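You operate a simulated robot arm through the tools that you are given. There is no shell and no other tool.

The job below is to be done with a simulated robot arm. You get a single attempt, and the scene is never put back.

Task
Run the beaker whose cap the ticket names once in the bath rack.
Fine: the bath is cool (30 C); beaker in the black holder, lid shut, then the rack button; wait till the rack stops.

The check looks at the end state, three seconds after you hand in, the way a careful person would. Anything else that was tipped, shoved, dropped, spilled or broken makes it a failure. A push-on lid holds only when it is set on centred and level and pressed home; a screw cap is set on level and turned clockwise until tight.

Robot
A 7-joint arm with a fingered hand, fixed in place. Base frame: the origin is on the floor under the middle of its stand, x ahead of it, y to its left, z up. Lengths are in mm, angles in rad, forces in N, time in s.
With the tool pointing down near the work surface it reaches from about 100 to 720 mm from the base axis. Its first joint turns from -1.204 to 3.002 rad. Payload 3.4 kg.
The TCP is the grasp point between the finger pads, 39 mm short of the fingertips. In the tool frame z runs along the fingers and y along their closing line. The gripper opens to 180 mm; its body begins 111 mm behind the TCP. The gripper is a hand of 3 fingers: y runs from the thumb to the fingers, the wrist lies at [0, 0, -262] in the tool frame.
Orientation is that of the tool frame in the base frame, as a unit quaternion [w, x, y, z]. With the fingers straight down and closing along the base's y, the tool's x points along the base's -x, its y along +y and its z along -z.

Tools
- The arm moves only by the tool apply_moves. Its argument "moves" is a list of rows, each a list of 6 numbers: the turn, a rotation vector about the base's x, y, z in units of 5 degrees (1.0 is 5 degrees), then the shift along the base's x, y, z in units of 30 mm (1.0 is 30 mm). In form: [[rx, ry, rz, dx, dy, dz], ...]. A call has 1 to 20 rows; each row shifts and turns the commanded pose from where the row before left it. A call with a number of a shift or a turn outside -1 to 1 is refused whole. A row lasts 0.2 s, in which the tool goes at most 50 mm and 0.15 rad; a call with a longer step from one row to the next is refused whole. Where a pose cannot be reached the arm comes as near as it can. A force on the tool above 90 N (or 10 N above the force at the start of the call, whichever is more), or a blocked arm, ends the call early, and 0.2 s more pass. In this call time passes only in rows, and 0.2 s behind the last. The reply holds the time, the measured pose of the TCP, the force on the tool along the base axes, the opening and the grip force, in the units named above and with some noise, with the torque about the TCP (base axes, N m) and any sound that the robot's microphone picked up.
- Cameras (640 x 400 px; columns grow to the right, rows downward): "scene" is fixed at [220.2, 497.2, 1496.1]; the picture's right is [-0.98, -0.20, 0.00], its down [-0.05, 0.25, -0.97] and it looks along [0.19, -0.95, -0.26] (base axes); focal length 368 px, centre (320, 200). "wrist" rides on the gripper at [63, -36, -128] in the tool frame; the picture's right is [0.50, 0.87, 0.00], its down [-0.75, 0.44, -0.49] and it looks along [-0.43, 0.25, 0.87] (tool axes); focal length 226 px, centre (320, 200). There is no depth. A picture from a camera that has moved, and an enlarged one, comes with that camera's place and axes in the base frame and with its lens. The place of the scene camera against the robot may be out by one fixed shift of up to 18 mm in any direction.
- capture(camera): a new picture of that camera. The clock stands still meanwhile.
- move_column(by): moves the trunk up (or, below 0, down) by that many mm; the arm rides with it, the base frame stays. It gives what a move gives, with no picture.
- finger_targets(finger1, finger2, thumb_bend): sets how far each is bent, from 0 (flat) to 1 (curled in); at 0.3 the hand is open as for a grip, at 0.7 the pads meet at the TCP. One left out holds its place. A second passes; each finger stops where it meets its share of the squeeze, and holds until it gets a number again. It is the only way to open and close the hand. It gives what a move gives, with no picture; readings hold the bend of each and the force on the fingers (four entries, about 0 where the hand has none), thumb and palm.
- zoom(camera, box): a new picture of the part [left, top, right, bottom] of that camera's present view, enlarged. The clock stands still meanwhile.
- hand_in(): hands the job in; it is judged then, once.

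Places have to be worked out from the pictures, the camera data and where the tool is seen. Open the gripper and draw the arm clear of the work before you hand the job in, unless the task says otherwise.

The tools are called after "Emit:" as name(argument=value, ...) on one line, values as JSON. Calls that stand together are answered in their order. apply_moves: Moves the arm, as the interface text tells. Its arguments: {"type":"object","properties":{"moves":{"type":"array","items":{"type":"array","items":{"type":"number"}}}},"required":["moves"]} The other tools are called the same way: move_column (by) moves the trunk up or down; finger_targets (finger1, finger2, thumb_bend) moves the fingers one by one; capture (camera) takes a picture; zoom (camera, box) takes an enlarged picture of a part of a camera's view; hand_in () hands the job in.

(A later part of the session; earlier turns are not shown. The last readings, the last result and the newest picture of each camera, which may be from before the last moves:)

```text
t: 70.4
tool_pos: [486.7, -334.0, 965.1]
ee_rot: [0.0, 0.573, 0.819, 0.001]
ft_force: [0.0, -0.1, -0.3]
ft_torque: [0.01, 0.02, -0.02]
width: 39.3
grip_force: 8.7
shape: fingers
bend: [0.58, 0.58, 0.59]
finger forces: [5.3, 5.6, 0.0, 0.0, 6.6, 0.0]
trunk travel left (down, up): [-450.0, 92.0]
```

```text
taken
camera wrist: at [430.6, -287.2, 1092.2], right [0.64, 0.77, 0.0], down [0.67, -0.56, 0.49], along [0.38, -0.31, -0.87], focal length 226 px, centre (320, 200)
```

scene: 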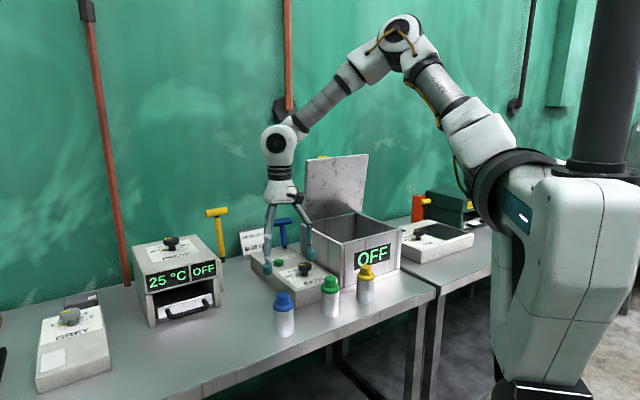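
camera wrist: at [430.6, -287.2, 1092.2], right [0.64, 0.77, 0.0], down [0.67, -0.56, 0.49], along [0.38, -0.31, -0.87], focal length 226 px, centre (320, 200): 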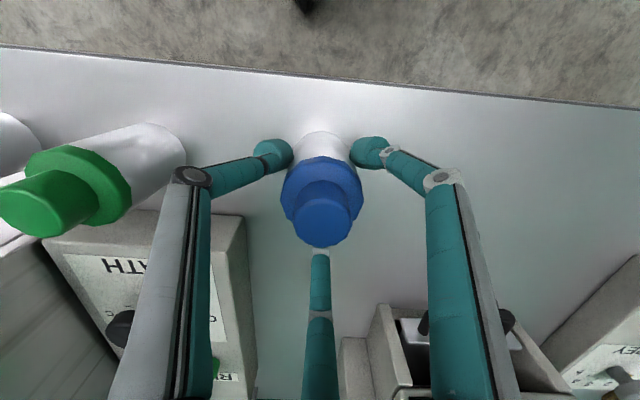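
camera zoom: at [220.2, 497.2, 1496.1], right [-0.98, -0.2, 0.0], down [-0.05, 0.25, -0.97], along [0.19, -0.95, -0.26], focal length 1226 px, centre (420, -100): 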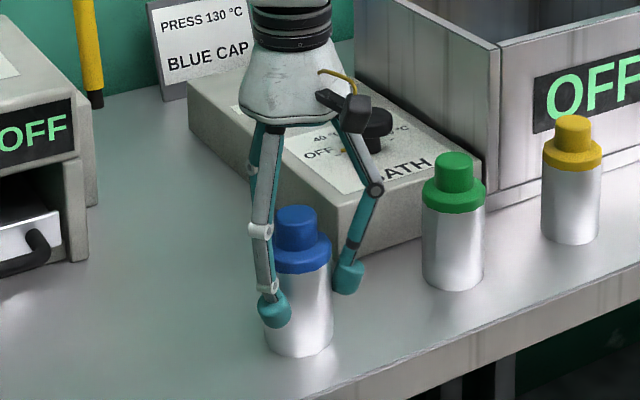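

All three fingers are in contact with about 5–6 N each. I firm up the grip a little before lifting.

Emit:
finger_targets(finger1=0.72, finger2=0.72, thumb_bend=0.72)

Emit:
apply_moves(moves=[[0, 0, 0, 0, 0, 0.2], [0, 0, 0, 0, 0, 0.3], [0, 0, 0, 0, 0, 0.5]])

Emit:
zoom(camera="scene", box=[230, 210, 350, 350])

Emit:
capture(camera="wrist")

```text
t: 71.4
tool_pos: [486.2, -333.1, 966.0]
ee_rot: [0.0, 0.574, 0.819, 0.001]
ft_force: [-0.4, -0.7, 2.0]
ft_torque: [-0.03, -0.01, 0.01]
width: 38.2
grip_force: 17.3
shape: fingers
bend: [0.58, 0.57, 0.63]
finger forces: [10.3, 9.8, 0.0, 0.1, 14.2, 0.1]
trunk travel left (down, up): [-450.0, 92.0]
```

```text
t: 72.2
tool_pos: [485.3, -334.5, 996.6]
ee_rot: [-0.001, 0.574, 0.819, 0.0]
ft_force: [0.0, -0.7, -1.8]
ft_torque: [-0.01, -0.02, 0.01]
width: 38.2
grip_force: 16.6
shape: fingers
bend: [0.57, 0.57, 0.64]
finger forces: [10.3, 9.4, 0.0, 0.0, 13.6, 0.1]
trunk travel left (down, up): [-450.0, 92.0]
```

```text
2.86 times, centred on (290, 280) of scene
camera zoom: at [220.2, 497.2, 1496.1], right [-0.98, -0.2, 0.0], down [-0.05, 0.25, -0.97], along [0.19, -0.95, -0.26], focal length 1051 px, centre (406, -29)
```

zoom: 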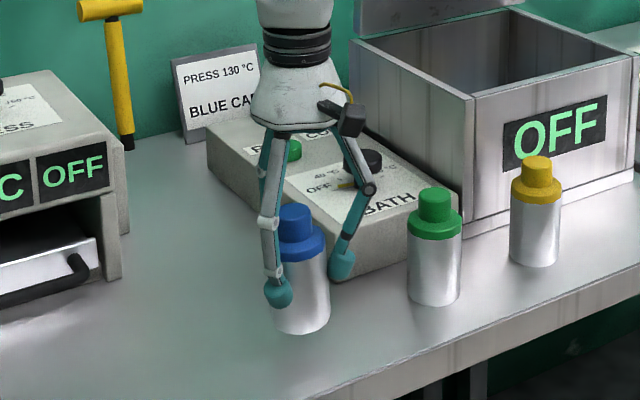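

```text
taken
camera wrist: at [429.0, -287.3, 1123.2], right [0.64, 0.77, 0.0], down [0.67, -0.56, 0.49], along [0.38, -0.31, -0.87], focal length 226 px, centre (320, 200)
```

wrist: 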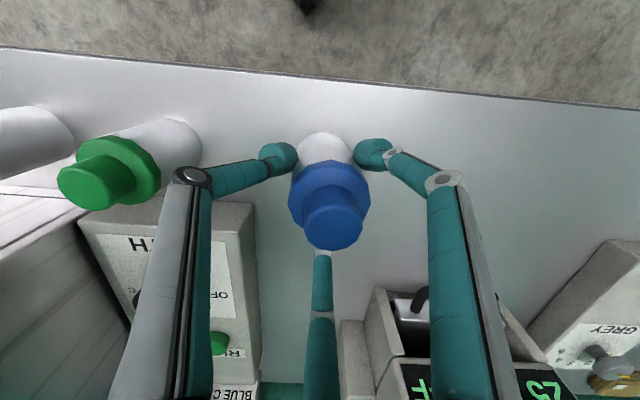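

Lifted with about 2 N weight. The thumb pushed the beaker a few mm sideways in the grip, so I zoom to measure its axis relative to the TCP.

Emit:
zoom(camera="wrist", box=[260, 110, 400, 260])

Emit:
zoom(camera="scene", box=[260, 260, 330, 340])

```text
2.67 times, centred on (330, 185) of wrist
camera zoom: at [429.0, -287.3, 1123.2], right [0.64, 0.77, 0.0], down [0.67, -0.56, 0.49], along [0.38, -0.31, -0.87], focal length 603 px, centre (293, 240)
```

zoom: 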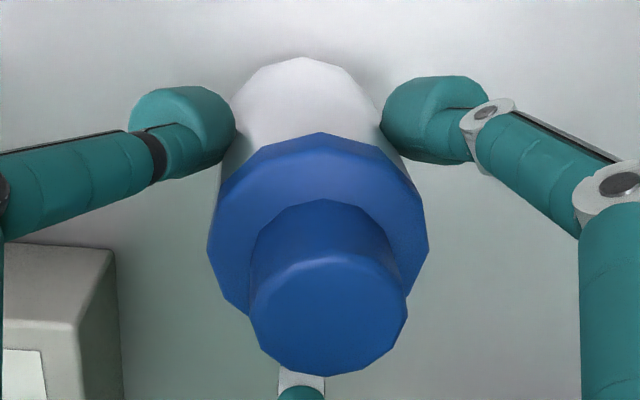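

```text
5.00 times, centred on (295, 300) of scene
camera zoom: at [220.2, 497.2, 1496.1], right [-0.98, -0.2, 0.0], down [-0.05, 0.25, -0.97], along [0.19, -0.95, -0.26], focal length 1839 px, centre (445, -300)
```

zoom: 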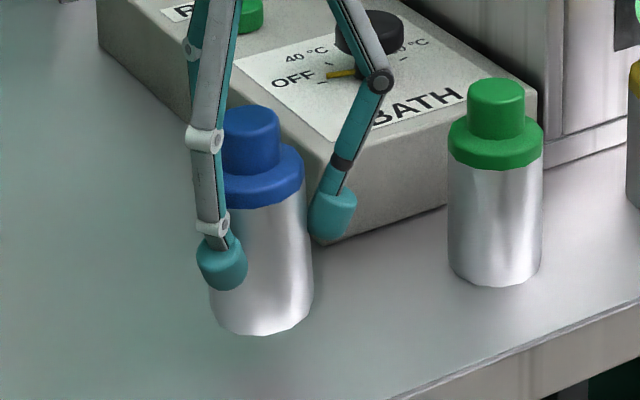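

Beaker base is within about 4 mm of the TCP axis and nearly upright. I raise it well clear, turn the hand +30° (better finger clearance inside the bath), and carry it over the bath at a height where the base clears the rim.

Emit:
apply_moves(moves=[[0, 0, 0, 0, 0, 0.7], [0, 0, 1, 0, 0, 0.9], [0, 0, 1, 0, 0, 0.9], [0, 0, 1, 0, 0, 0.9], [0, 0, 1, 0, 0, 0.9], [0, 0, 1, 0, 0, 0.9], [0, 0, 1, 0, 0, 0.9], [0, 0, 0, 0, 0, 0.3]])

Emit:
capture(camera="scene")

Emit:
capture(camera="wrist")

```text
t: 74.0
tool_pos: [487.4, -332.4, 1187.3]
ee_rot: [-0.001, 0.341, 0.94, 0.001]
ft_force: [0.4, -0.4, -1.7]
ft_torque: [-0.04, 0.03, -0.03]
width: 38.3
grip_force: 16.6
shape: fingers
bend: [0.57, 0.57, 0.64]
finger forces: [10.4, 9.4, 0.0, 0.1, 13.5, 0.0]
trunk travel left (down, up): [-450.0, 92.0]
```

```text
taken
```

scene: 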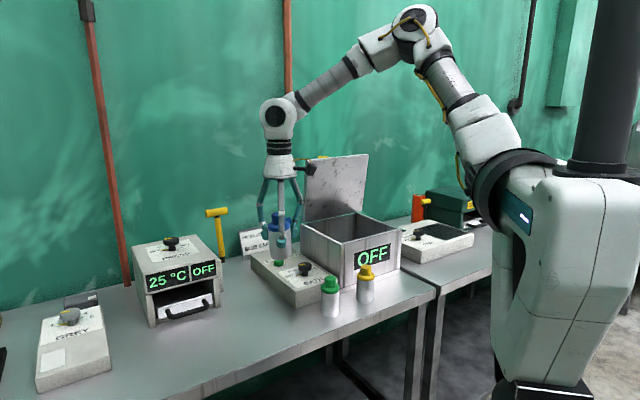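

```text
taken
camera wrist: at [414.5, -320.3, 1314.9], right [0.17, 0.99, 0.0], down [0.86, -0.15, 0.49], along [0.48, -0.08, -0.87], focal length 226 px, centre (320, 200)
```

wrist: 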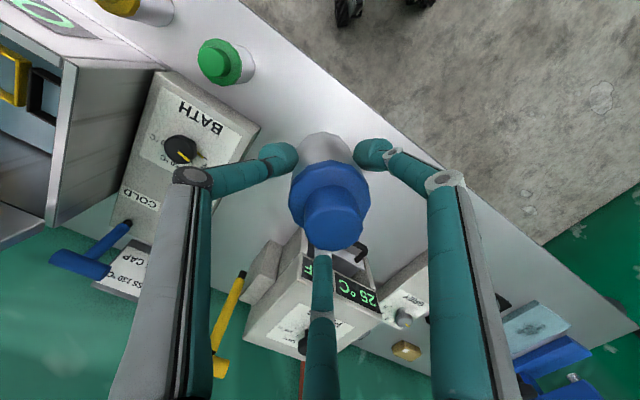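

The beaker hangs steady. I carry it across to above the bath at n≈765, z≈1187.

Emit:
apply_moves(moves=[[0, 0, 0, -0.13, -0.45, 0], [0, 0, 0, -0.2713, -0.9564, 0], [0, 0, 0, -0.2713, -0.9564, 0], [0, 0, 0, -0.2713, -0.9564, 0], [0, 0, 0, -0.2713, -0.9564, 0], [0, 0, 0, -0.2713, -0.9564, 0], [0, 0, 0, -0.2713, -0.9564, 0], [0, 0, 0, -0.2713, -0.9564, 0], [0, 0, 0, -0.2713, -0.9564, 0], [0, 0, 0, -0.2713, -0.9564, 0], [0, 0, 0, -0.2713, -0.9564, 0], [0, 0, 0, -0.2713, -0.9564, 0], [0, 0, 0, -0.2713, -0.9564, 0], [0, 0, 0, -0.13, -0.45, 0]])

Emit:
capture(camera="wrist")

Emit:
zoom(camera="scene", box=[270, 90, 430, 290])

```text
t: 77.0
tool_pos: [380.1, -706.1, 1187.1]
ee_rot: [0.0, 0.341, 0.94, 0.002]
ft_force: [0.2, 0.0, -2.0]
ft_torque: [-0.03, 0.04, 0.01]
width: 38.1
grip_force: 16.2
shape: fingers
bend: [0.57, 0.57, 0.64]
finger forces: [10.3, 9.5, 0.0, 0.0, 13.3, 0.1]
trunk travel left (down, up): [-450.0, 92.0]
```

```text
taken
camera wrist: at [309.1, -694.1, 1313.8], right [0.17, 0.98, 0.0], down [0.86, -0.15, 0.49], along [0.48, -0.08, -0.87], focal length 226 px, centre (320, 200)
```

wrist: 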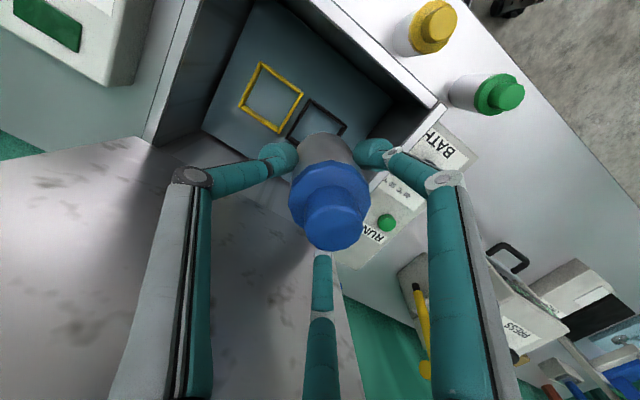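

```text
2.00 times, centred on (350, 190) of scene
camera zoom: at [220.2, 497.2, 1496.1], right [-0.98, -0.2, 0.0], down [-0.05, 0.25, -0.97], along [0.19, -0.95, -0.26], focal length 735 px, centre (260, 220)
```

zoom: 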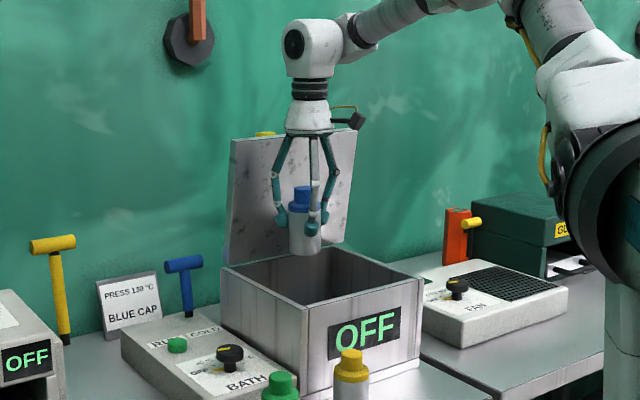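

I zoom in to see the black frame's visible corners relative to the hanging beaker.

Emit:
zoom(camera="wrist", box=[230, 50, 410, 170])

Emit:
zoom(camera="wrist", box=[260, 120, 400, 260])

```text
3.33 times, centred on (320, 110) of wrist
camera zoom: at [309.1, -694.1, 1313.8], right [0.17, 0.98, 0.0], down [0.86, -0.15, 0.49], along [0.48, -0.08, -0.87], focal length 754 px, centre (320, 500)
```

zoom: 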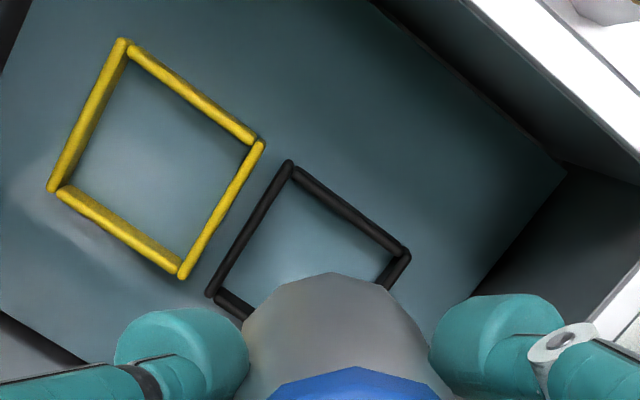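

```text
2.86 times, centred on (330, 190) of wrist
camera zoom: at [309.1, -694.1, 1313.8], right [0.17, 0.98, 0.0], down [0.86, -0.15, 0.49], along [0.48, -0.08, -0.87], focal length 646 px, centre (291, 229)
```

zoom: 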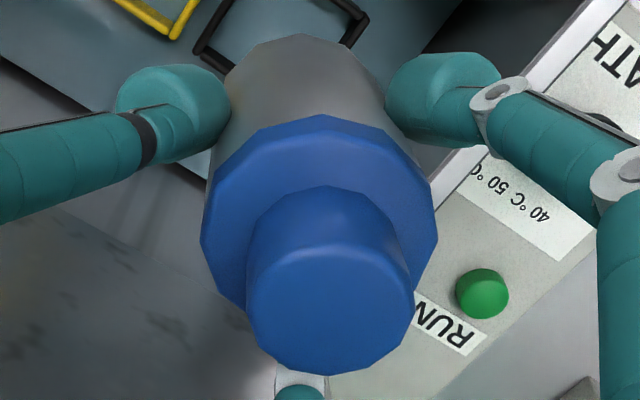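

From this view the frame is again at u -263.5..-194, n 745..819 (centre about base (391.4, -714.5)). The beaker base sits about (-0.3, +4.1) mm off the TCP with a slight lean of about 2°. I level it a little, descend into the bath and align the base over the holder, stopping about 30 mm above the frame.

Emit:
apply_moves(moves=[[0.18, -0.31, 0, 0, 0, -0.5], [0, 0, 0, 0, 0, -0.8], [0, 0, 0, 0, 0, -0.8], [0, 0, 0, 0, 0, -0.8], [0, 0, 0, 0.15, -0.23, -0.65], [0, 0, 0, 0.16, -0.23, -0.65]])

Emit:
capture(camera="wrist")

Emit:
zoom(camera="wrist", box=[210, 60, 430, 240])

Emit:
zoom(camera="scene", box=[270, 90, 430, 290])

```text
t: 78.4
tool_pos: [392.3, -722.2, 1059.1]
ee_rot: [0.01, 0.342, 0.94, 0.014]
ft_force: [0.3, -0.9, -2.3]
ft_torque: [0.01, 0.0, -0.02]
width: 38.0
grip_force: 16.9
shape: fingers
bend: [0.57, 0.57, 0.64]
finger forces: [10.3, 9.4, 0.0, 0.1, 13.2, 0.0]
trunk travel left (down, up): [-450.0, 92.0]
```

```text
taken
camera wrist: at [316.4, -710.5, 1184.3], right [0.17, 0.98, 0.02], down [0.84, -0.16, 0.51], along [0.51, -0.07, -0.86], focal length 226 px, centre (320, 200)
```

wrist: 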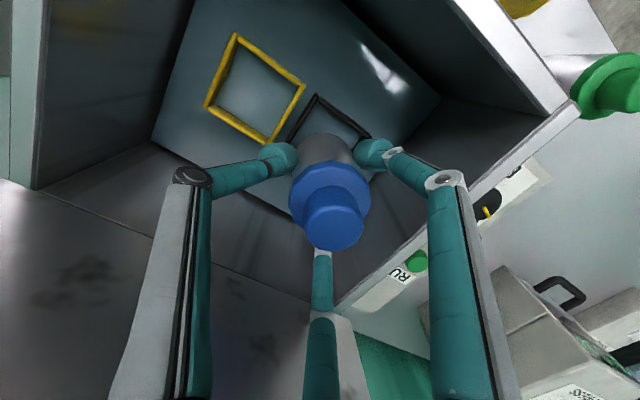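

```text
2.22 times, centred on (320, 150) of wrist
camera zoom: at [316.4, -710.5, 1184.3], right [0.17, 0.98, 0.02], down [0.84, -0.16, 0.51], along [0.51, -0.07, -0.86], focal length 502 px, centre (320, 311)
```

zoom: 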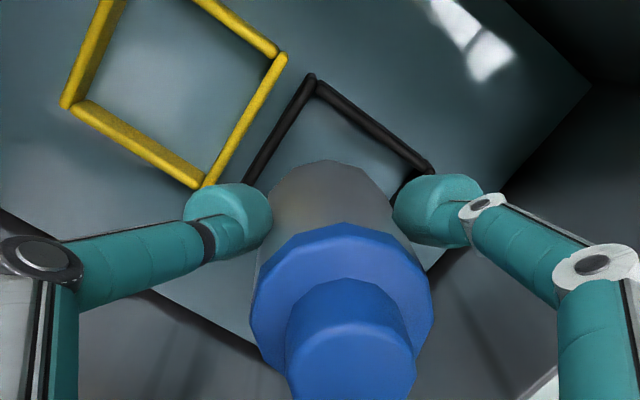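

```text
2.00 times, centred on (350, 190) of scene
camera zoom: at [220.2, 497.2, 1496.1], right [-0.98, -0.2, 0.0], down [-0.05, 0.25, -0.97], along [0.19, -0.95, -0.26], focal length 735 px, centre (260, 220)
```

zoom: 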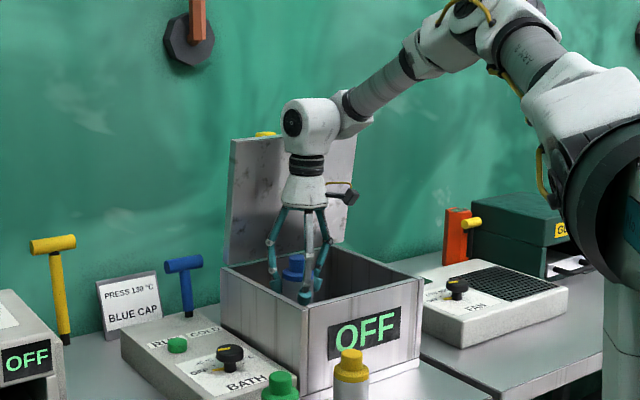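

Base estimated at (394, -718), 4 mm too far out. I shift back 4 mm and lower 28 mm to just above the frame.

Emit:
apply_moves(moves=[[0, 0, 0, -0.095, 0.095, 0], [0, 0, 0, 0, 0, -0.45], [0, 0, 0, 0, 0, -0.45]])

Emit:
capture(camera="wrist")

Emit:
zoom(camera="wrist", box=[210, 60, 430, 240])

```text
t: 79.2
tool_pos: [387.3, -716.7, 1032.2]
ee_rot: [0.01, 0.342, 0.94, 0.013]
ft_force: [0.3, 0.0, -1.2]
ft_torque: [-0.03, 0.01, 0.01]
width: 37.8
grip_force: 16.7
shape: fingers
bend: [0.57, 0.57, 0.64]
finger forces: [10.3, 9.5, 0.0, 0.0, 13.0, 0.0]
trunk travel left (down, up): [-450.0, 92.0]
```

```text
taken
camera wrist: at [313.5, -706.1, 1157.4], right [0.17, 0.98, 0.02], down [0.84, -0.16, 0.51], along [0.51, -0.07, -0.86], focal length 226 px, centre (320, 200)
```

wrist: 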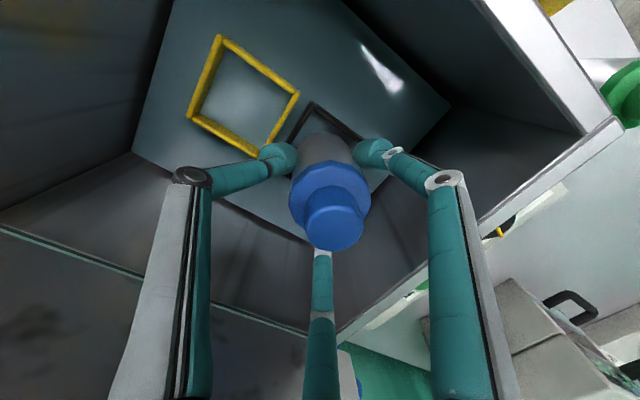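

```text
2.22 times, centred on (320, 150) of wrist
camera zoom: at [313.5, -706.1, 1157.4], right [0.17, 0.98, 0.02], down [0.84, -0.16, 0.51], along [0.51, -0.07, -0.86], focal length 502 px, centre (320, 311)
```

zoom: 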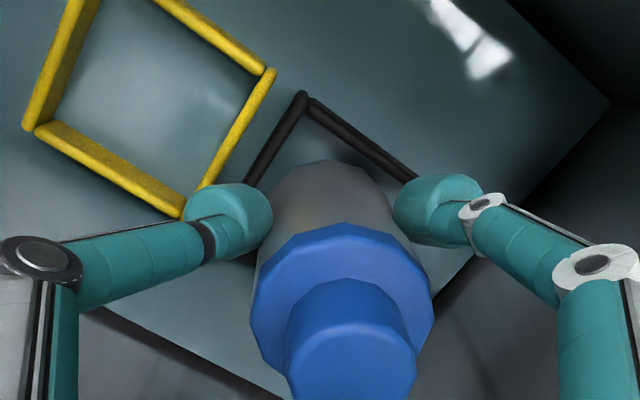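

Base now estimated at (390.6, -714.4), right on the holder centre, about 6 mm above the frame. I lower in small steps, watching the force.

Emit:
apply_moves(moves=[[0, 0, 0, 0, 0, -0.2], [0, 0, 0, 0, 0, -0.2]])

Emit:
zoom(camera="wrist", box=[210, 60, 430, 240])

```text
t: 79.8
tool_pos: [387.8, -715.9, 1020.4]
ee_rot: [0.009, 0.342, 0.94, 0.013]
ft_force: [-0.2, -0.8, -2.9]
ft_torque: [-0.05, 0.06, 0.01]
width: 37.8
grip_force: 15.8
shape: fingers
bend: [0.57, 0.57, 0.64]
finger forces: [10.2, 9.3, 0.0, 0.0, 13.5, 0.1]
trunk travel left (down, up): [-450.0, 92.0]
```

```text
2.22 times, centred on (320, 150) of wrist
camera zoom: at [313.3, -705.6, 1146.2], right [0.17, 0.98, 0.02], down [0.84, -0.16, 0.51], along [0.51, -0.07, -0.86], focal length 502 px, centre (320, 311)
```

zoom: 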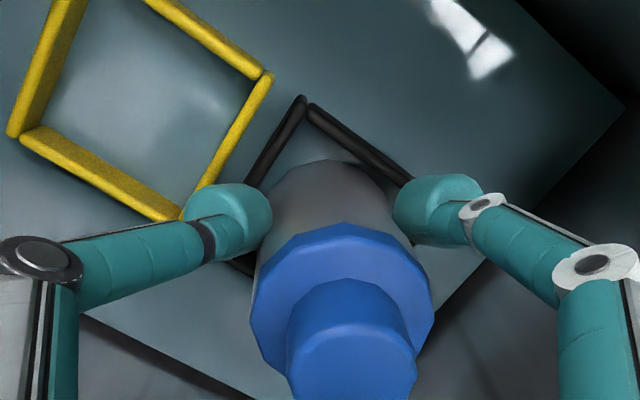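

No contact yet; the base seems to be entering the frame cleanly. I continue down.

Emit:
apply_moves(moves=[[0, 0, 0, 0, 0, -0.15], [0, 0, 0, 0, 0, -0.15]])

Emit:
zoom(camera="wrist", box=[210, 60, 430, 240])

```text
t: 80.4
tool_pos: [388.5, -716.2, 1013.3]
ee_rot: [0.009, 0.342, 0.94, 0.013]
ft_force: [-1.7, -0.5, -1.7]
ft_torque: [-0.06, 0.08, -0.02]
width: 38.0
grip_force: 16.2
shape: fingers
bend: [0.57, 0.57, 0.64]
finger forces: [10.0, 8.8, 0.0, 0.0, 14.4, 0.1]
trunk travel left (down, up): [-450.0, 92.0]
```

```text
2.22 times, centred on (320, 150) of wrist
camera zoom: at [313.0, -705.4, 1137.9], right [0.17, 0.98, 0.02], down [0.84, -0.16, 0.51], along [0.51, -0.07, -0.86], focal length 502 px, centre (320, 311)
```

zoom: 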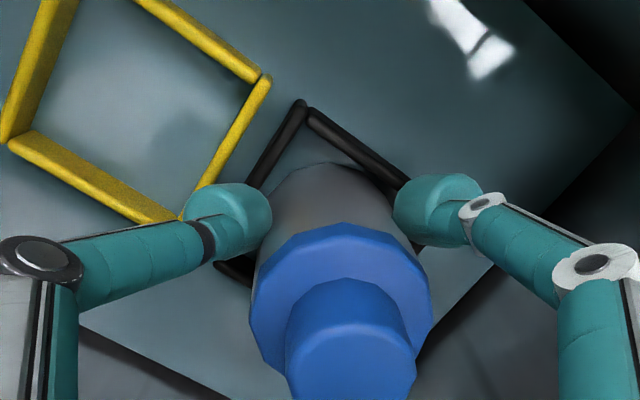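

Small lateral touch (under 2 N), possibly against a frame side. I lower a few mm more and watch the vertical force.

Emit:
apply_moves(moves=[[0, 0, 0, -0.02, -0.02, -0.12], [0, 0, 0, 0, 0, -0.12]])

Emit:
zoom(camera="wrist", box=[210, 60, 430, 240])

```text
t: 81.0
tool_pos: [387.5, -716.1, 1004.0]
ee_rot: [0.009, 0.343, 0.939, 0.013]
ft_force: [-0.5, 0.1, -1.9]
ft_torque: [-0.04, 0.07, 0.02]
width: 37.9
grip_force: 15.9
shape: fingers
bend: [0.57, 0.57, 0.64]
finger forces: [10.2, 9.3, 0.0, 0.1, 13.5, 0.0]
trunk travel left (down, up): [-450.0, 92.0]
```

```text
2.22 times, centred on (320, 150) of wrist
camera zoom: at [312.6, -705.6, 1130.7], right [0.17, 0.98, 0.02], down [0.84, -0.16, 0.51], along [0.51, -0.07, -0.86], focal length 502 px, centre (320, 311)
```

zoom: 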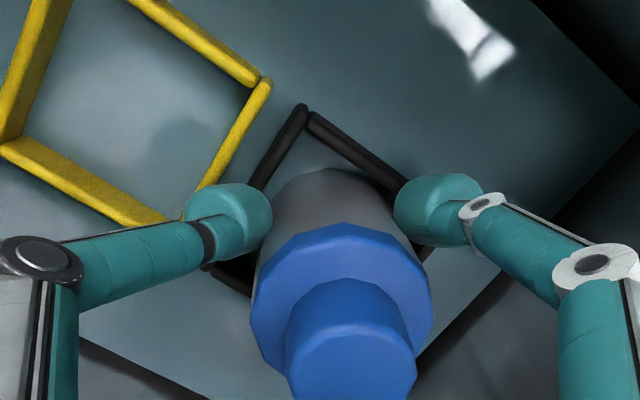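

The lower rim of the beaker is now disappearing below the surface: it's water, so the holder's floor lies deeper. I continue lowering in small steps.

Emit:
apply_moves(moves=[[0, 0, 0, 0, 0, -0.13], [0, 0, 0, 0, 0, -0.13]])

Emit:
zoom(camera="wrist", box=[210, 60, 430, 240])

```text
t: 81.6
tool_pos: [387.7, -714.7, 999.6]
ee_rot: [0.011, 0.342, 0.94, 0.013]
ft_force: [-2.3, -2.0, 9.7]
ft_torque: [0.28, 0.25, 0.01]
width: 37.7
grip_force: 23.6
shape: fingers
bend: [0.59, 0.57, 0.64]
finger forces: [22.0, 9.2, 0.1, 0.1, 15.7, 0.0]
trunk travel left (down, up): [-450.0, 92.0]
```

```text
2.22 times, centred on (320, 150) of wrist
camera zoom: at [311.9, -704.3, 1125.4], right [0.17, 0.98, 0.02], down [0.84, -0.16, 0.52], along [0.51, -0.07, -0.86], focal length 502 px, centre (320, 311)
```

zoom: 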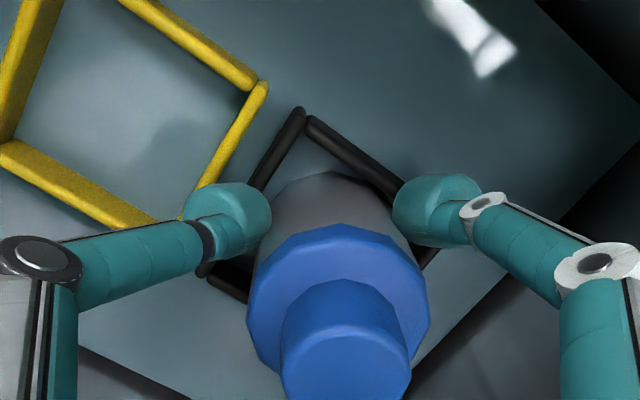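

All three fingertips have come down onto the frame's bars (finger 1 loaded, offset torque) before the beaker reaches the holder floor, so my grip is too low on the beaker. Rather than dropping it, I lift out, set it back on the bench and regrip about 25 mm higher.

Emit:
apply_moves(moves=[[0, 0, 0, 0, 0, 0.3], [0, 0, 0, 0, 0, 0.6], [0, 0, 0, 0, 0, 0.8], [0, 0, 0, -0.2, 0.2, 0.8], [0, 0, 0, -0.2, 0.2, 0.9], [0, 0, 0, 0, 0, 0.9], [0, 0, 0, 0, 0, 0.9], [0, 0, 0, 0, 0, 0.9]])

Emit:
capture(camera="wrist")

Emit:
zoom(camera="scene", box=[270, 90, 430, 290])

```text
t: 83.4
tool_pos: [376.0, -701.7, 1181.4]
ee_rot: [0.01, 0.342, 0.94, 0.013]
ft_force: [-0.2, -0.2, -1.8]
ft_torque: [-0.04, 0.01, -0.01]
width: 37.7
grip_force: 15.9
shape: fingers
bend: [0.57, 0.57, 0.65]
finger forces: [9.0, 9.6, 0.0, 0.1, 12.6, 0.0]
trunk travel left (down, up): [-450.0, 92.0]
```

```text
taken
camera wrist: at [300.8, -691.9, 1306.4], right [0.17, 0.98, 0.02], down [0.84, -0.16, 0.51], along [0.51, -0.07, -0.86], focal length 226 px, centre (320, 200)
```

wrist: 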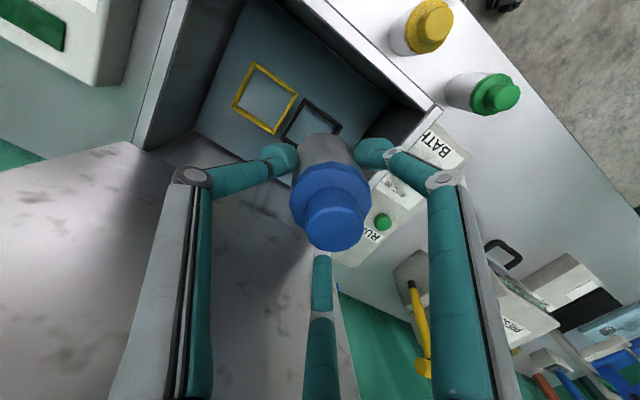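

```text
2.00 times, centred on (350, 190) of scene
camera zoom: at [220.2, 497.2, 1496.1], right [-0.98, -0.2, 0.0], down [-0.05, 0.25, -0.97], along [0.19, -0.95, -0.26], focal length 735 px, centre (260, 220)
```

zoom: 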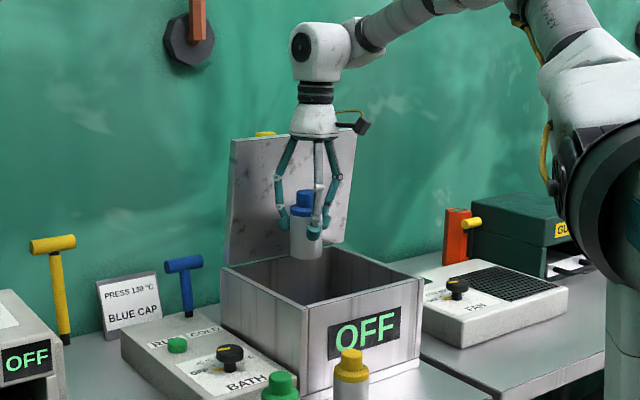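

The beaker is still firmly held. I carry it back to its free spot on the bench.

Emit:
apply_moves(moves=[[0, 0, 0, 0.14, 0.47, 0], [0, 0, 0, 0.281, 0.938, 0], [0, 0, 0, 0.281, 0.938, 0], [0, 0, 0, 0.281, 0.938, 0], [0, 0, 0, 0.281, 0.938, 0], [0, 0, 0, 0.281, 0.938, 0], [0, 0, 0, 0.281, 0.938, 0], [0, 0, 0, 0.281, 0.938, 0], [0, 0, 0, 0.281, 0.938, 0], [0, 0, 0, 0.281, 0.938, 0], [0, 0, 0, 0.281, 0.938, 0], [0, 0, 0, 0.281, 0.938, 0], [0, 0, 0, 0.281, 0.938, 0], [0, 0, 0, 0.14, 0.47, 0]])

Emit:
apply_moves(moves=[[0, 0, 0, 0, 0, -0.5], [0, 0, 0, 0, 0, -0.9], [0, 0, 0, 0, 0, -0.9], [0, 0, 0, 0, 0, -0.9], [0, 0, 0, 0, 0, -0.9], [0, 0, 0, 0, 0, -0.9], [0, 0, 0, 0, 0, -0.9], [0, 0, 0, 0, 0, -0.5], [0, 0, 0, 0, 0, -0.3]])

Emit:
zoom(camera="scene", box=[230, 210, 350, 350])

```text
t: 86.4
tool_pos: [482.0, -339.2, 1179.5]
ee_rot: [0.01, 0.341, 0.94, 0.013]
ft_force: [-0.5, 0.1, -1.9]
ft_torque: [-0.01, 0.03, 0.01]
width: 37.6
grip_force: 15.3
shape: fingers
bend: [0.57, 0.57, 0.65]
finger forces: [8.9, 9.7, 0.0, 0.0, 12.7, 0.1]
trunk travel left (down, up): [-450.0, 92.0]
```

```text
t: 88.4
tool_pos: [483.6, -337.8, 981.4]
ee_rot: [0.01, 0.343, 0.939, 0.012]
ft_force: [0.6, -0.1, -1.8]
ft_torque: [-0.02, 0.0, 0.0]
width: 37.3
grip_force: 15.4
shape: fingers
bend: [0.57, 0.57, 0.65]
finger forces: [9.0, 9.6, 0.0, 0.0, 12.3, 0.1]
trunk travel left (down, up): [-450.0, 92.0]
```

```text
2.86 times, centred on (290, 280) of scene
camera zoom: at [220.2, 497.2, 1496.1], right [-0.98, -0.2, 0.0], down [-0.05, 0.25, -0.97], along [0.19, -0.95, -0.26], focal length 1051 px, centre (406, -29)
```

zoom: 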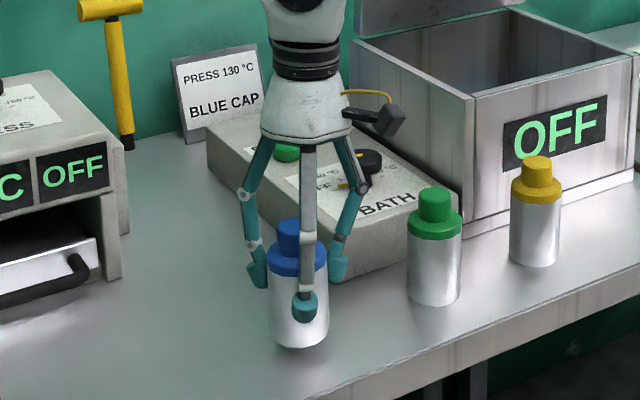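

About 15 mm above the bench. I lower slowly until contact.

Emit:
apply_moves(moves=[[0, 0, 0, 0, 0, -0.2], [0, 0, 0, 0, 0, -0.15], [0, 0, 0, 0, 0, -0.08]])

Emit:
apply_moves(moves=[[0, 0, 0, 0, 0, -0.07]])

```text
t: 89.2
tool_pos: [482.9, -339.3, 967.6]
ee_rot: [0.009, 0.342, 0.94, 0.013]
ft_force: [0.7, 0.6, -2.4]
ft_torque: [-0.01, -0.02, 0.03]
width: 37.3
grip_force: 15.8
shape: fingers
bend: [0.57, 0.57, 0.65]
finger forces: [9.0, 9.6, 0.0, 0.0, 12.4, 0.0]
trunk travel left (down, up): [-450.0, 92.0]
```

```text
t: 89.6
tool_pos: [485.0, -338.1, 965.0]
ee_rot: [0.009, 0.342, 0.94, 0.013]
ft_force: [-0.3, -0.7, -1.9]
ft_torque: [0.03, 0.02, -0.02]
width: 37.4
grip_force: 15.3
shape: fingers
bend: [0.57, 0.57, 0.65]
finger forces: [9.0, 9.6, 0.0, 0.1, 12.6, 0.1]
trunk travel left (down, up): [-450.0, 92.0]
```

Emit:
apply_moves(moves=[[0, 0, 0, 0, 0, -0.08]])

Emit:
apply_moves(moves=[[0, 0, 0, 0, 0, -0.06]])

```text
t: 90.0
tool_pos: [483.6, -338.3, 962.7]
ee_rot: [0.011, 0.342, 0.939, 0.014]
ft_force: [-0.9, -1.9, 6.2]
ft_torque: [0.07, -0.04, 0.0]
width: 37.2
grip_force: 16.3
shape: fingers
bend: [0.58, 0.57, 0.65]
finger forces: [8.9, 9.4, 0.1, 0.1, 14.1, 0.0]
trunk travel left (down, up): [-450.0, 92.0]
```

```text
t: 90.4
tool_pos: [484.1, -338.1, 963.0]
ee_rot: [0.011, 0.342, 0.939, 0.014]
ft_force: [-3.0, -2.6, 16.1]
ft_torque: [0.08, 0.03, 0.0]
width: 37.0
grip_force: 17.5
shape: fingers
bend: [0.58, 0.57, 0.65]
finger forces: [9.9, 9.8, 0.0, 0.0, 15.3, 0.1]
trunk travel left (down, up): [-450.0, 92.0]
```

The base is on the bench (contact at TCP z≈963). I ease off 1 mm, open the fingers and rise 25 mm for the higher grip.

Emit:
apply_moves(moves=[[0, 0, 0, 0, 0, 0.04]])

Emit:
finger_targets(finger1=0.48, finger2=0.48, thumb_bend=0.48)

Emit:
capture(camera="wrist")

Emit:
zoom(camera="scene", box=[230, 210, 350, 350])

```text
t: 90.8
tool_pos: [484.5, -337.9, 963.1]
ee_rot: [0.011, 0.342, 0.94, 0.014]
ft_force: [-1.9, -2.4, 13.6]
ft_torque: [0.08, -0.06, 0.0]
width: 37.1
grip_force: 17.9
shape: fingers
bend: [0.58, 0.57, 0.65]
finger forces: [9.9, 9.9, 0.1, 0.0, 14.7, 0.0]
trunk travel left (down, up): [-450.0, 92.0]
```

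```text
t: 91.8
tool_pos: [484.2, -338.0, 962.4]
ee_rot: [0.009, 0.342, 0.94, 0.013]
ft_force: [0.1, 0.1, -0.1]
ft_torque: [0.02, 0.01, 0.0]
width: 80.4
grip_force: 0.1
shape: fingers
bend: [0.48, 0.48, 0.48]
finger forces: [0.0, 0.0, 0.0, 0.0, 0.0, 0.0]
trunk travel left (down, up): [-450.0, 92.0]
```

```text
taken
camera wrist: at [409.4, -328.1, 1087.6], right [0.17, 0.98, 0.02], down [0.84, -0.16, 0.51], along [0.51, -0.07, -0.86], focal length 226 px, centre (320, 200)
```

wrist: 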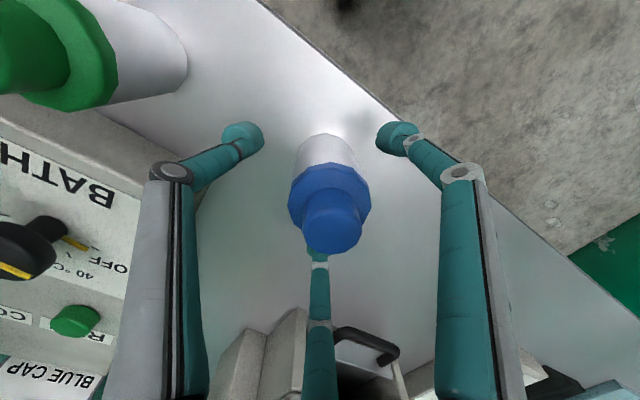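

```text
2.86 times, centred on (290, 280) of scene
camera zoom: at [220.2, 497.2, 1496.1], right [-0.98, -0.2, 0.0], down [-0.05, 0.25, -0.97], along [0.19, -0.95, -0.26], focal length 1051 px, centre (406, -29)
```

zoom: 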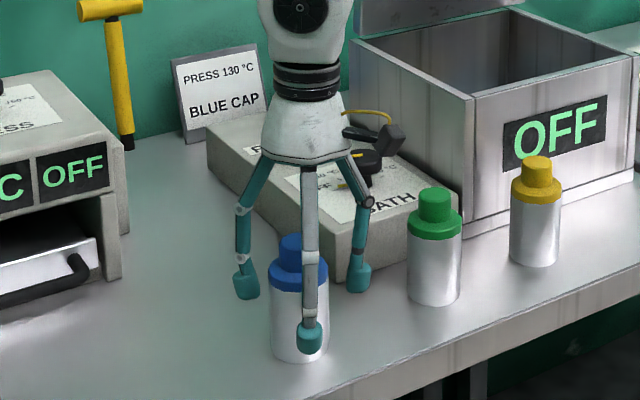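

The beaker stands upright on the bench. I zoom to measure its axis relative to the TCP before regripping.

Emit:
zoom(camera="wrist", box=[260, 110, 400, 260])

```text
2.67 times, centred on (330, 185) of wrist
camera zoom: at [409.4, -328.1, 1087.6], right [0.17, 0.98, 0.02], down [0.84, -0.16, 0.51], along [0.51, -0.07, -0.86], focal length 603 px, centre (293, 240)
```

zoom: 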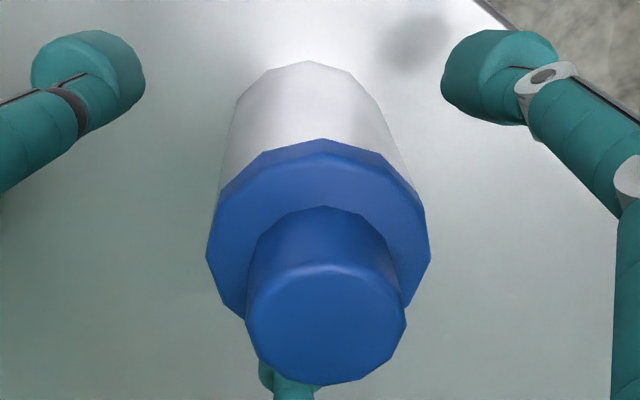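

The beaker axis is at (487.6, -332.8), upright. I level the hand, centre it, and rise to TCP z≈990, then grip evenly.

Emit:
apply_moves(moves=[[0, 0, 0, 0, 0, 0.3], [-0.18, 0.31, 0, 0.05, 0.09, 0.3], [0, 0, 0, 0.06, 0.08, 0.32]])

Emit:
apply_moves(moves=[[0, 0, 0, 0, 0, 0]])

Emit:
capture(camera="wrist")

```text
t: 92.6
tool_pos: [486.3, -332.6, 990.1]
ee_rot: [-0.001, 0.341, 0.94, 0.001]
ft_force: [0.2, 0.0, 0.1]
ft_torque: [0.01, -0.03, -0.02]
width: 80.3
grip_force: 0.0
shape: fingers
bend: [0.48, 0.48, 0.48]
finger forces: [0.0, 0.0, 0.1, 0.0, 0.1, 0.1]
trunk travel left (down, up): [-450.0, 92.0]
```

```text
t: 93.0
tool_pos: [487.1, -333.5, 989.5]
ee_rot: [0.0, 0.342, 0.94, 0.0]
ft_force: [-0.8, 0.2, 0.1]
ft_torque: [0.02, 0.0, 0.05]
width: 80.4
grip_force: 0.1
shape: fingers
bend: [0.48, 0.48, 0.48]
finger forces: [0.0, 0.1, 0.0, 0.0, 0.0, 0.0]
trunk travel left (down, up): [-450.0, 92.0]
```

```text
taken
camera wrist: at [415.7, -320.9, 1116.7], right [0.17, 0.98, 0.0], down [0.86, -0.15, 0.49], along [0.48, -0.08, -0.87], focal length 226 px, centre (320, 200)
```

wrist: 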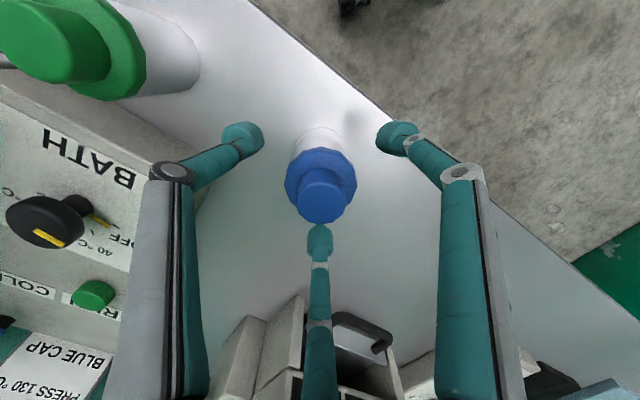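

Centred. I close evenly.

Emit:
finger_targets(finger1=0.64, finger2=0.64, thumb_bend=0.635)

Emit:
zoom(camera="scene", box=[230, 210, 350, 350])

Emit:
zoom(camera="wrist", box=[260, 90, 400, 240])

```text
t: 94.0
tool_pos: [486.9, -333.3, 988.8]
ee_rot: [-0.001, 0.341, 0.94, 0.001]
ft_force: [-0.1, -0.9, -0.2]
ft_torque: [-0.02, 0.0, -0.02]
width: 39.0
grip_force: 8.1
shape: fingers
bend: [0.58, 0.58, 0.59]
finger forces: [5.0, 5.5, 0.1, 0.0, 5.6, 0.0]
trunk travel left (down, up): [-450.0, 92.0]
```

```text
2.86 times, centred on (290, 280) of scene
camera zoom: at [220.2, 497.2, 1496.1], right [-0.98, -0.2, 0.0], down [-0.05, 0.25, -0.97], along [0.19, -0.95, -0.26], focal length 1051 px, centre (406, -29)
```

zoom: 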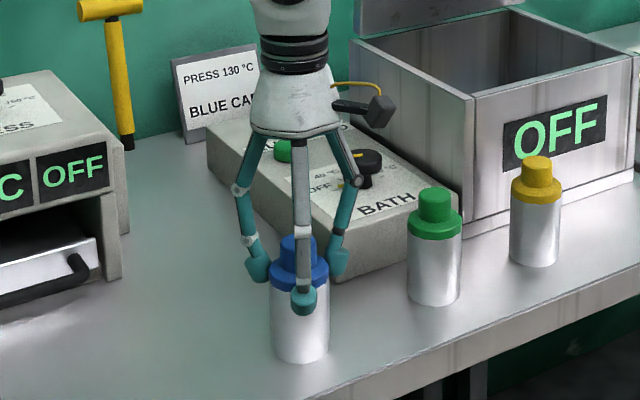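

```text
2.67 times, centred on (330, 165) of wrist
camera zoom: at [415.7, -321.0, 1116.7], right [0.17, 0.98, 0.0], down [0.86, -0.15, 0.49], along [0.48, -0.08, -0.87], focal length 603 px, centre (293, 293)
```

zoom: 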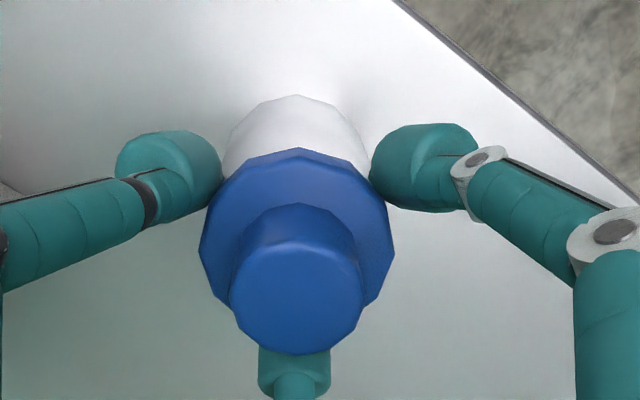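

An even grip of about 5 N per finger around the upper body; the beaker weighs about 2 N, so I lift gently and check.

Emit:
apply_moves(moves=[[0, 0, 0, 0, 0, 0.15], [0, 0, 0, 0, 0, 0.3], [0, 0, 0, 0, 0, 0.5]])

Emit:
zoom(camera="scene", box=[230, 210, 350, 350])

Emit:
zoom(camera="wrist", box=[260, 90, 400, 240])

```text
t: 94.8
tool_pos: [487.6, -332.8, 1018.0]
ee_rot: [-0.001, 0.342, 0.94, 0.002]
ft_force: [-0.5, -0.8, -2.0]
ft_torque: [-0.02, -0.01, 0.02]
width: 38.8
grip_force: 8.1
shape: fingers
bend: [0.58, 0.58, 0.59]
finger forces: [5.0, 5.4, 0.0, 0.0, 5.5, 0.0]
trunk travel left (down, up): [-450.0, 92.0]
```

```text
2.86 times, centred on (290, 280) of scene
camera zoom: at [220.2, 497.2, 1496.1], right [-0.98, -0.2, 0.0], down [-0.05, 0.25, -0.97], along [0.19, -0.95, -0.26], focal length 1051 px, centre (406, -29)
```

zoom: 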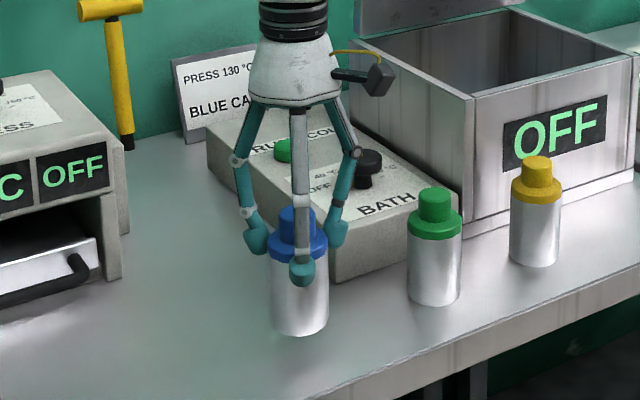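

```text
2.67 times, centred on (330, 165) of wrist
camera zoom: at [416.0, -321.0, 1145.8], right [0.17, 0.98, 0.0], down [0.86, -0.15, 0.49], along [0.49, -0.08, -0.87], focal length 603 px, centre (293, 293)
```

zoom: 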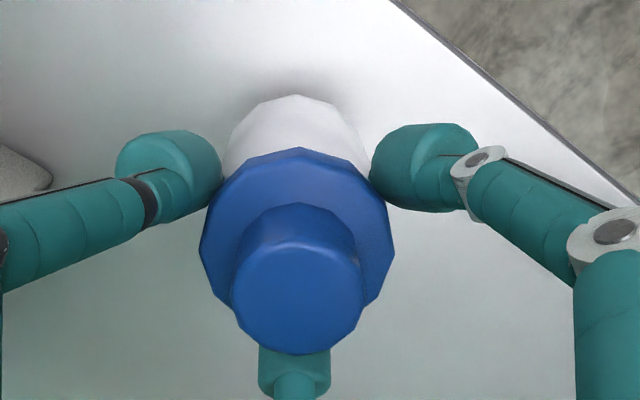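

Clean lift, upright and centred. I raise it and carry it back over the bath.

Emit:
apply_moves(moves=[[0, 0, 0, 0, 0, 0.6], [0, 0, 0, 0, 0, 0.9], [0, 0, 0, 0, 0, 0.9], [0, 0, 0, 0, 0, 0.9], [0, 0, 0, 0, 0, 0.9], [0, 0, 0, 0, 0, 0.9], [0, 0, 0, 0, 0, 0.9], [0, 0, 0, 0, 0, 0.4]])

Emit:
apply_moves(moves=[[0, 0, 0, -0.136, -0.477, 0], [0, 0, 0, -0.273, -0.954, 0], [0, 0, 0, -0.273, -0.954, 0], [0, 0, 0, -0.273, -0.954, 0], [0, 0, 0, -0.273, -0.954, 0], [0, 0, 0, -0.273, -0.954, 0], [0, 0, 0, -0.273, -0.954, 0], [0, 0, 0, -0.273, -0.954, 0], [0, 0, 0, -0.273, -0.954, 0], [0, 0, 0, -0.273, -0.954, 0], [0, 0, 0, -0.273, -0.954, 0], [0, 0, 0, -0.273, -0.954, 0], [0, 0, 0, -0.273, -0.954, 0], [0, 0, 0, -0.136, -0.477, 0]])

Emit:
zoom(camera="wrist", box=[220, 50, 420, 230])

Emit:
zoom(camera="scene", box=[270, 90, 430, 290])

```text
t: 96.6
tool_pos: [487.7, -334.8, 1210.7]
ee_rot: [-0.001, 0.341, 0.94, 0.001]
ft_force: [0.5, -0.3, -2.3]
ft_torque: [0.02, -0.03, 0.03]
width: 38.9
grip_force: 8.0
shape: fingers
bend: [0.58, 0.58, 0.59]
finger forces: [5.1, 5.4, 0.1, 0.0, 5.4, 0.0]
trunk travel left (down, up): [-450.0, 92.0]
```

```text
t: 99.6
tool_pos: [380.2, -707.3, 1209.1]
ee_rot: [-0.001, 0.341, 0.94, 0.002]
ft_force: [0.7, -0.7, -1.9]
ft_torque: [0.03, 0.0, 0.02]
width: 38.8
grip_force: 8.1
shape: fingers
bend: [0.58, 0.58, 0.59]
finger forces: [5.0, 5.3, 0.1, 0.0, 5.5, 0.0]
trunk travel left (down, up): [-450.0, 92.0]
```

```text
2.22 times, centred on (320, 140) of wrist
camera zoom: at [309.0, -695.3, 1337.2], right [0.17, 0.98, 0.0], down [0.86, -0.15, 0.49], along [0.48, -0.08, -0.87], focal length 502 px, centre (320, 333)
```

zoom: 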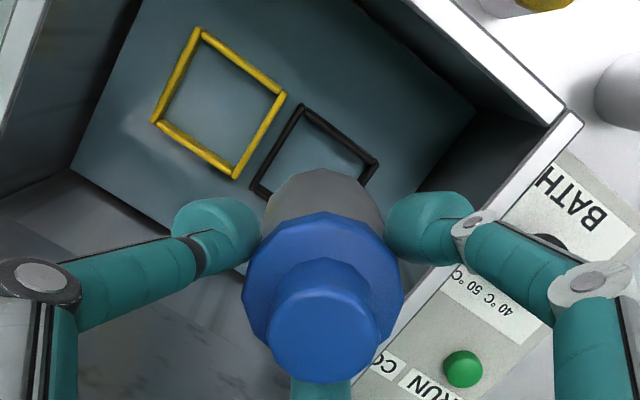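

```text
2.00 times, centred on (350, 190) of scene
camera zoom: at [220.2, 497.2, 1496.1], right [-0.98, -0.2, 0.0], down [-0.05, 0.25, -0.97], along [0.19, -0.95, -0.26], focal length 735 px, centre (260, 220)
```

zoom: 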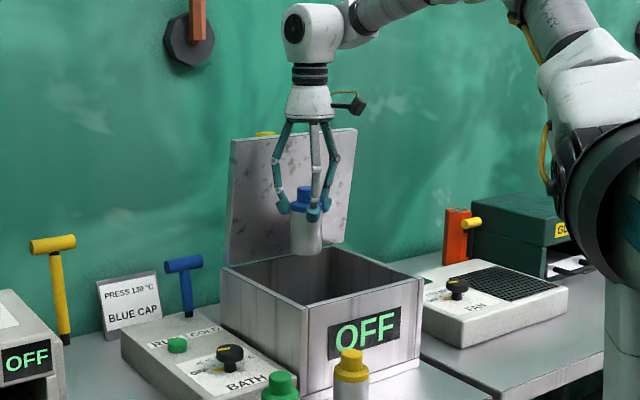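

Same frame position again (centre about (390.7, -714.5)). I lower into the bath, then shift onto the holder centre with the base about 25 mm above the frame.

Emit:
apply_moves(moves=[[0, 0, 0, 0, 0, -0.6], [0, 0, 0, 0, 0, -0.9], [0, 0, 0, 0, 0, -0.9], [0, 0, 0, 0.16, -0.12, -0.7], [0, 0, 0, 0.17, -0.13, -0.7], [0, 0, 0, 0, 0, -0.6]])

Emit:
apply_moves(moves=[[0, 0, 0, 0, 0, 0]])

Emit:
zoom(camera="wrist", box=[220, 60, 420, 240])

```text
t: 101.0
tool_pos: [392.0, -715.2, 1077.7]
ee_rot: [0.0, 0.342, 0.94, 0.001]
ft_force: [0.3, 0.7, -3.3]
ft_torque: [0.0, 0.0, -0.01]
width: 38.6
grip_force: 7.4
shape: fingers
bend: [0.58, 0.58, 0.59]
finger forces: [5.0, 5.4, 0.1, 0.0, 5.3, 0.1]
trunk travel left (down, up): [-450.0, 92.0]
```

```text
t: 101.4
tool_pos: [391.6, -713.1, 1079.7]
ee_rot: [0.0, 0.342, 0.94, 0.0]
ft_force: [-0.6, 0.3, -2.6]
ft_torque: [0.04, 0.02, 0.04]
width: 38.7
grip_force: 7.7
shape: fingers
bend: [0.58, 0.58, 0.59]
finger forces: [5.0, 5.3, 0.0, 0.1, 5.2, 0.0]
trunk travel left (down, up): [-450.0, 92.0]
```

```text
2.22 times, centred on (320, 150) of wrist
camera zoom: at [320.7, -701.1, 1205.5], right [0.17, 0.98, 0.0], down [0.86, -0.15, 0.49], along [0.48, -0.08, -0.87], focal length 502 px, centre (320, 311)
```

zoom: 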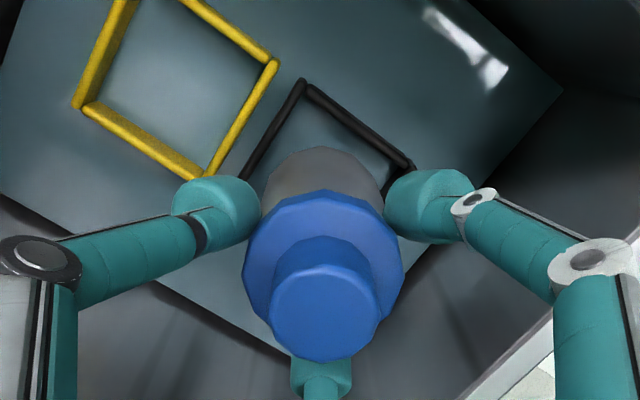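

Base at about (390.5, -713.4), within 2 mm of the holder centre. I lower into the frame.

Emit:
apply_moves(moves=[[0, 0, 0, 0.01, -0.04, -0.4], [0, 0, 0, 0, 0, -0.4], [0, 0, 0, 0, 0, -0.3], [0, 0, 0, 0, 0, -0.3]])

Emit:
zoom(camera="wrist", box=[220, 60, 420, 240])

```text
t: 102.4
tool_pos: [391.3, -714.5, 1034.4]
ee_rot: [0.0, 0.341, 0.94, 0.001]
ft_force: [0.8, -0.2, -2.4]
ft_torque: [-0.01, -0.01, 0.02]
width: 38.9
grip_force: 7.5
shape: fingers
bend: [0.58, 0.58, 0.59]
finger forces: [5.0, 5.3, 0.0, 0.0, 5.3, 0.0]
trunk travel left (down, up): [-450.0, 92.0]
```

```text
2.22 times, centred on (320, 150) of wrist
camera zoom: at [319.9, -702.2, 1162.2], right [0.17, 0.98, 0.0], down [0.86, -0.15, 0.49], along [0.48, -0.08, -0.87], focal length 502 px, centre (320, 311)
```

zoom: 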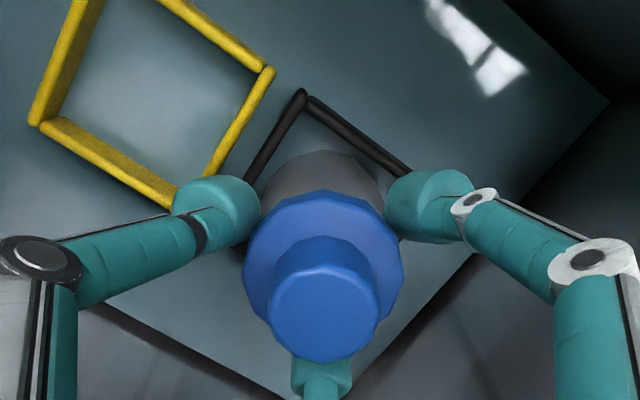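

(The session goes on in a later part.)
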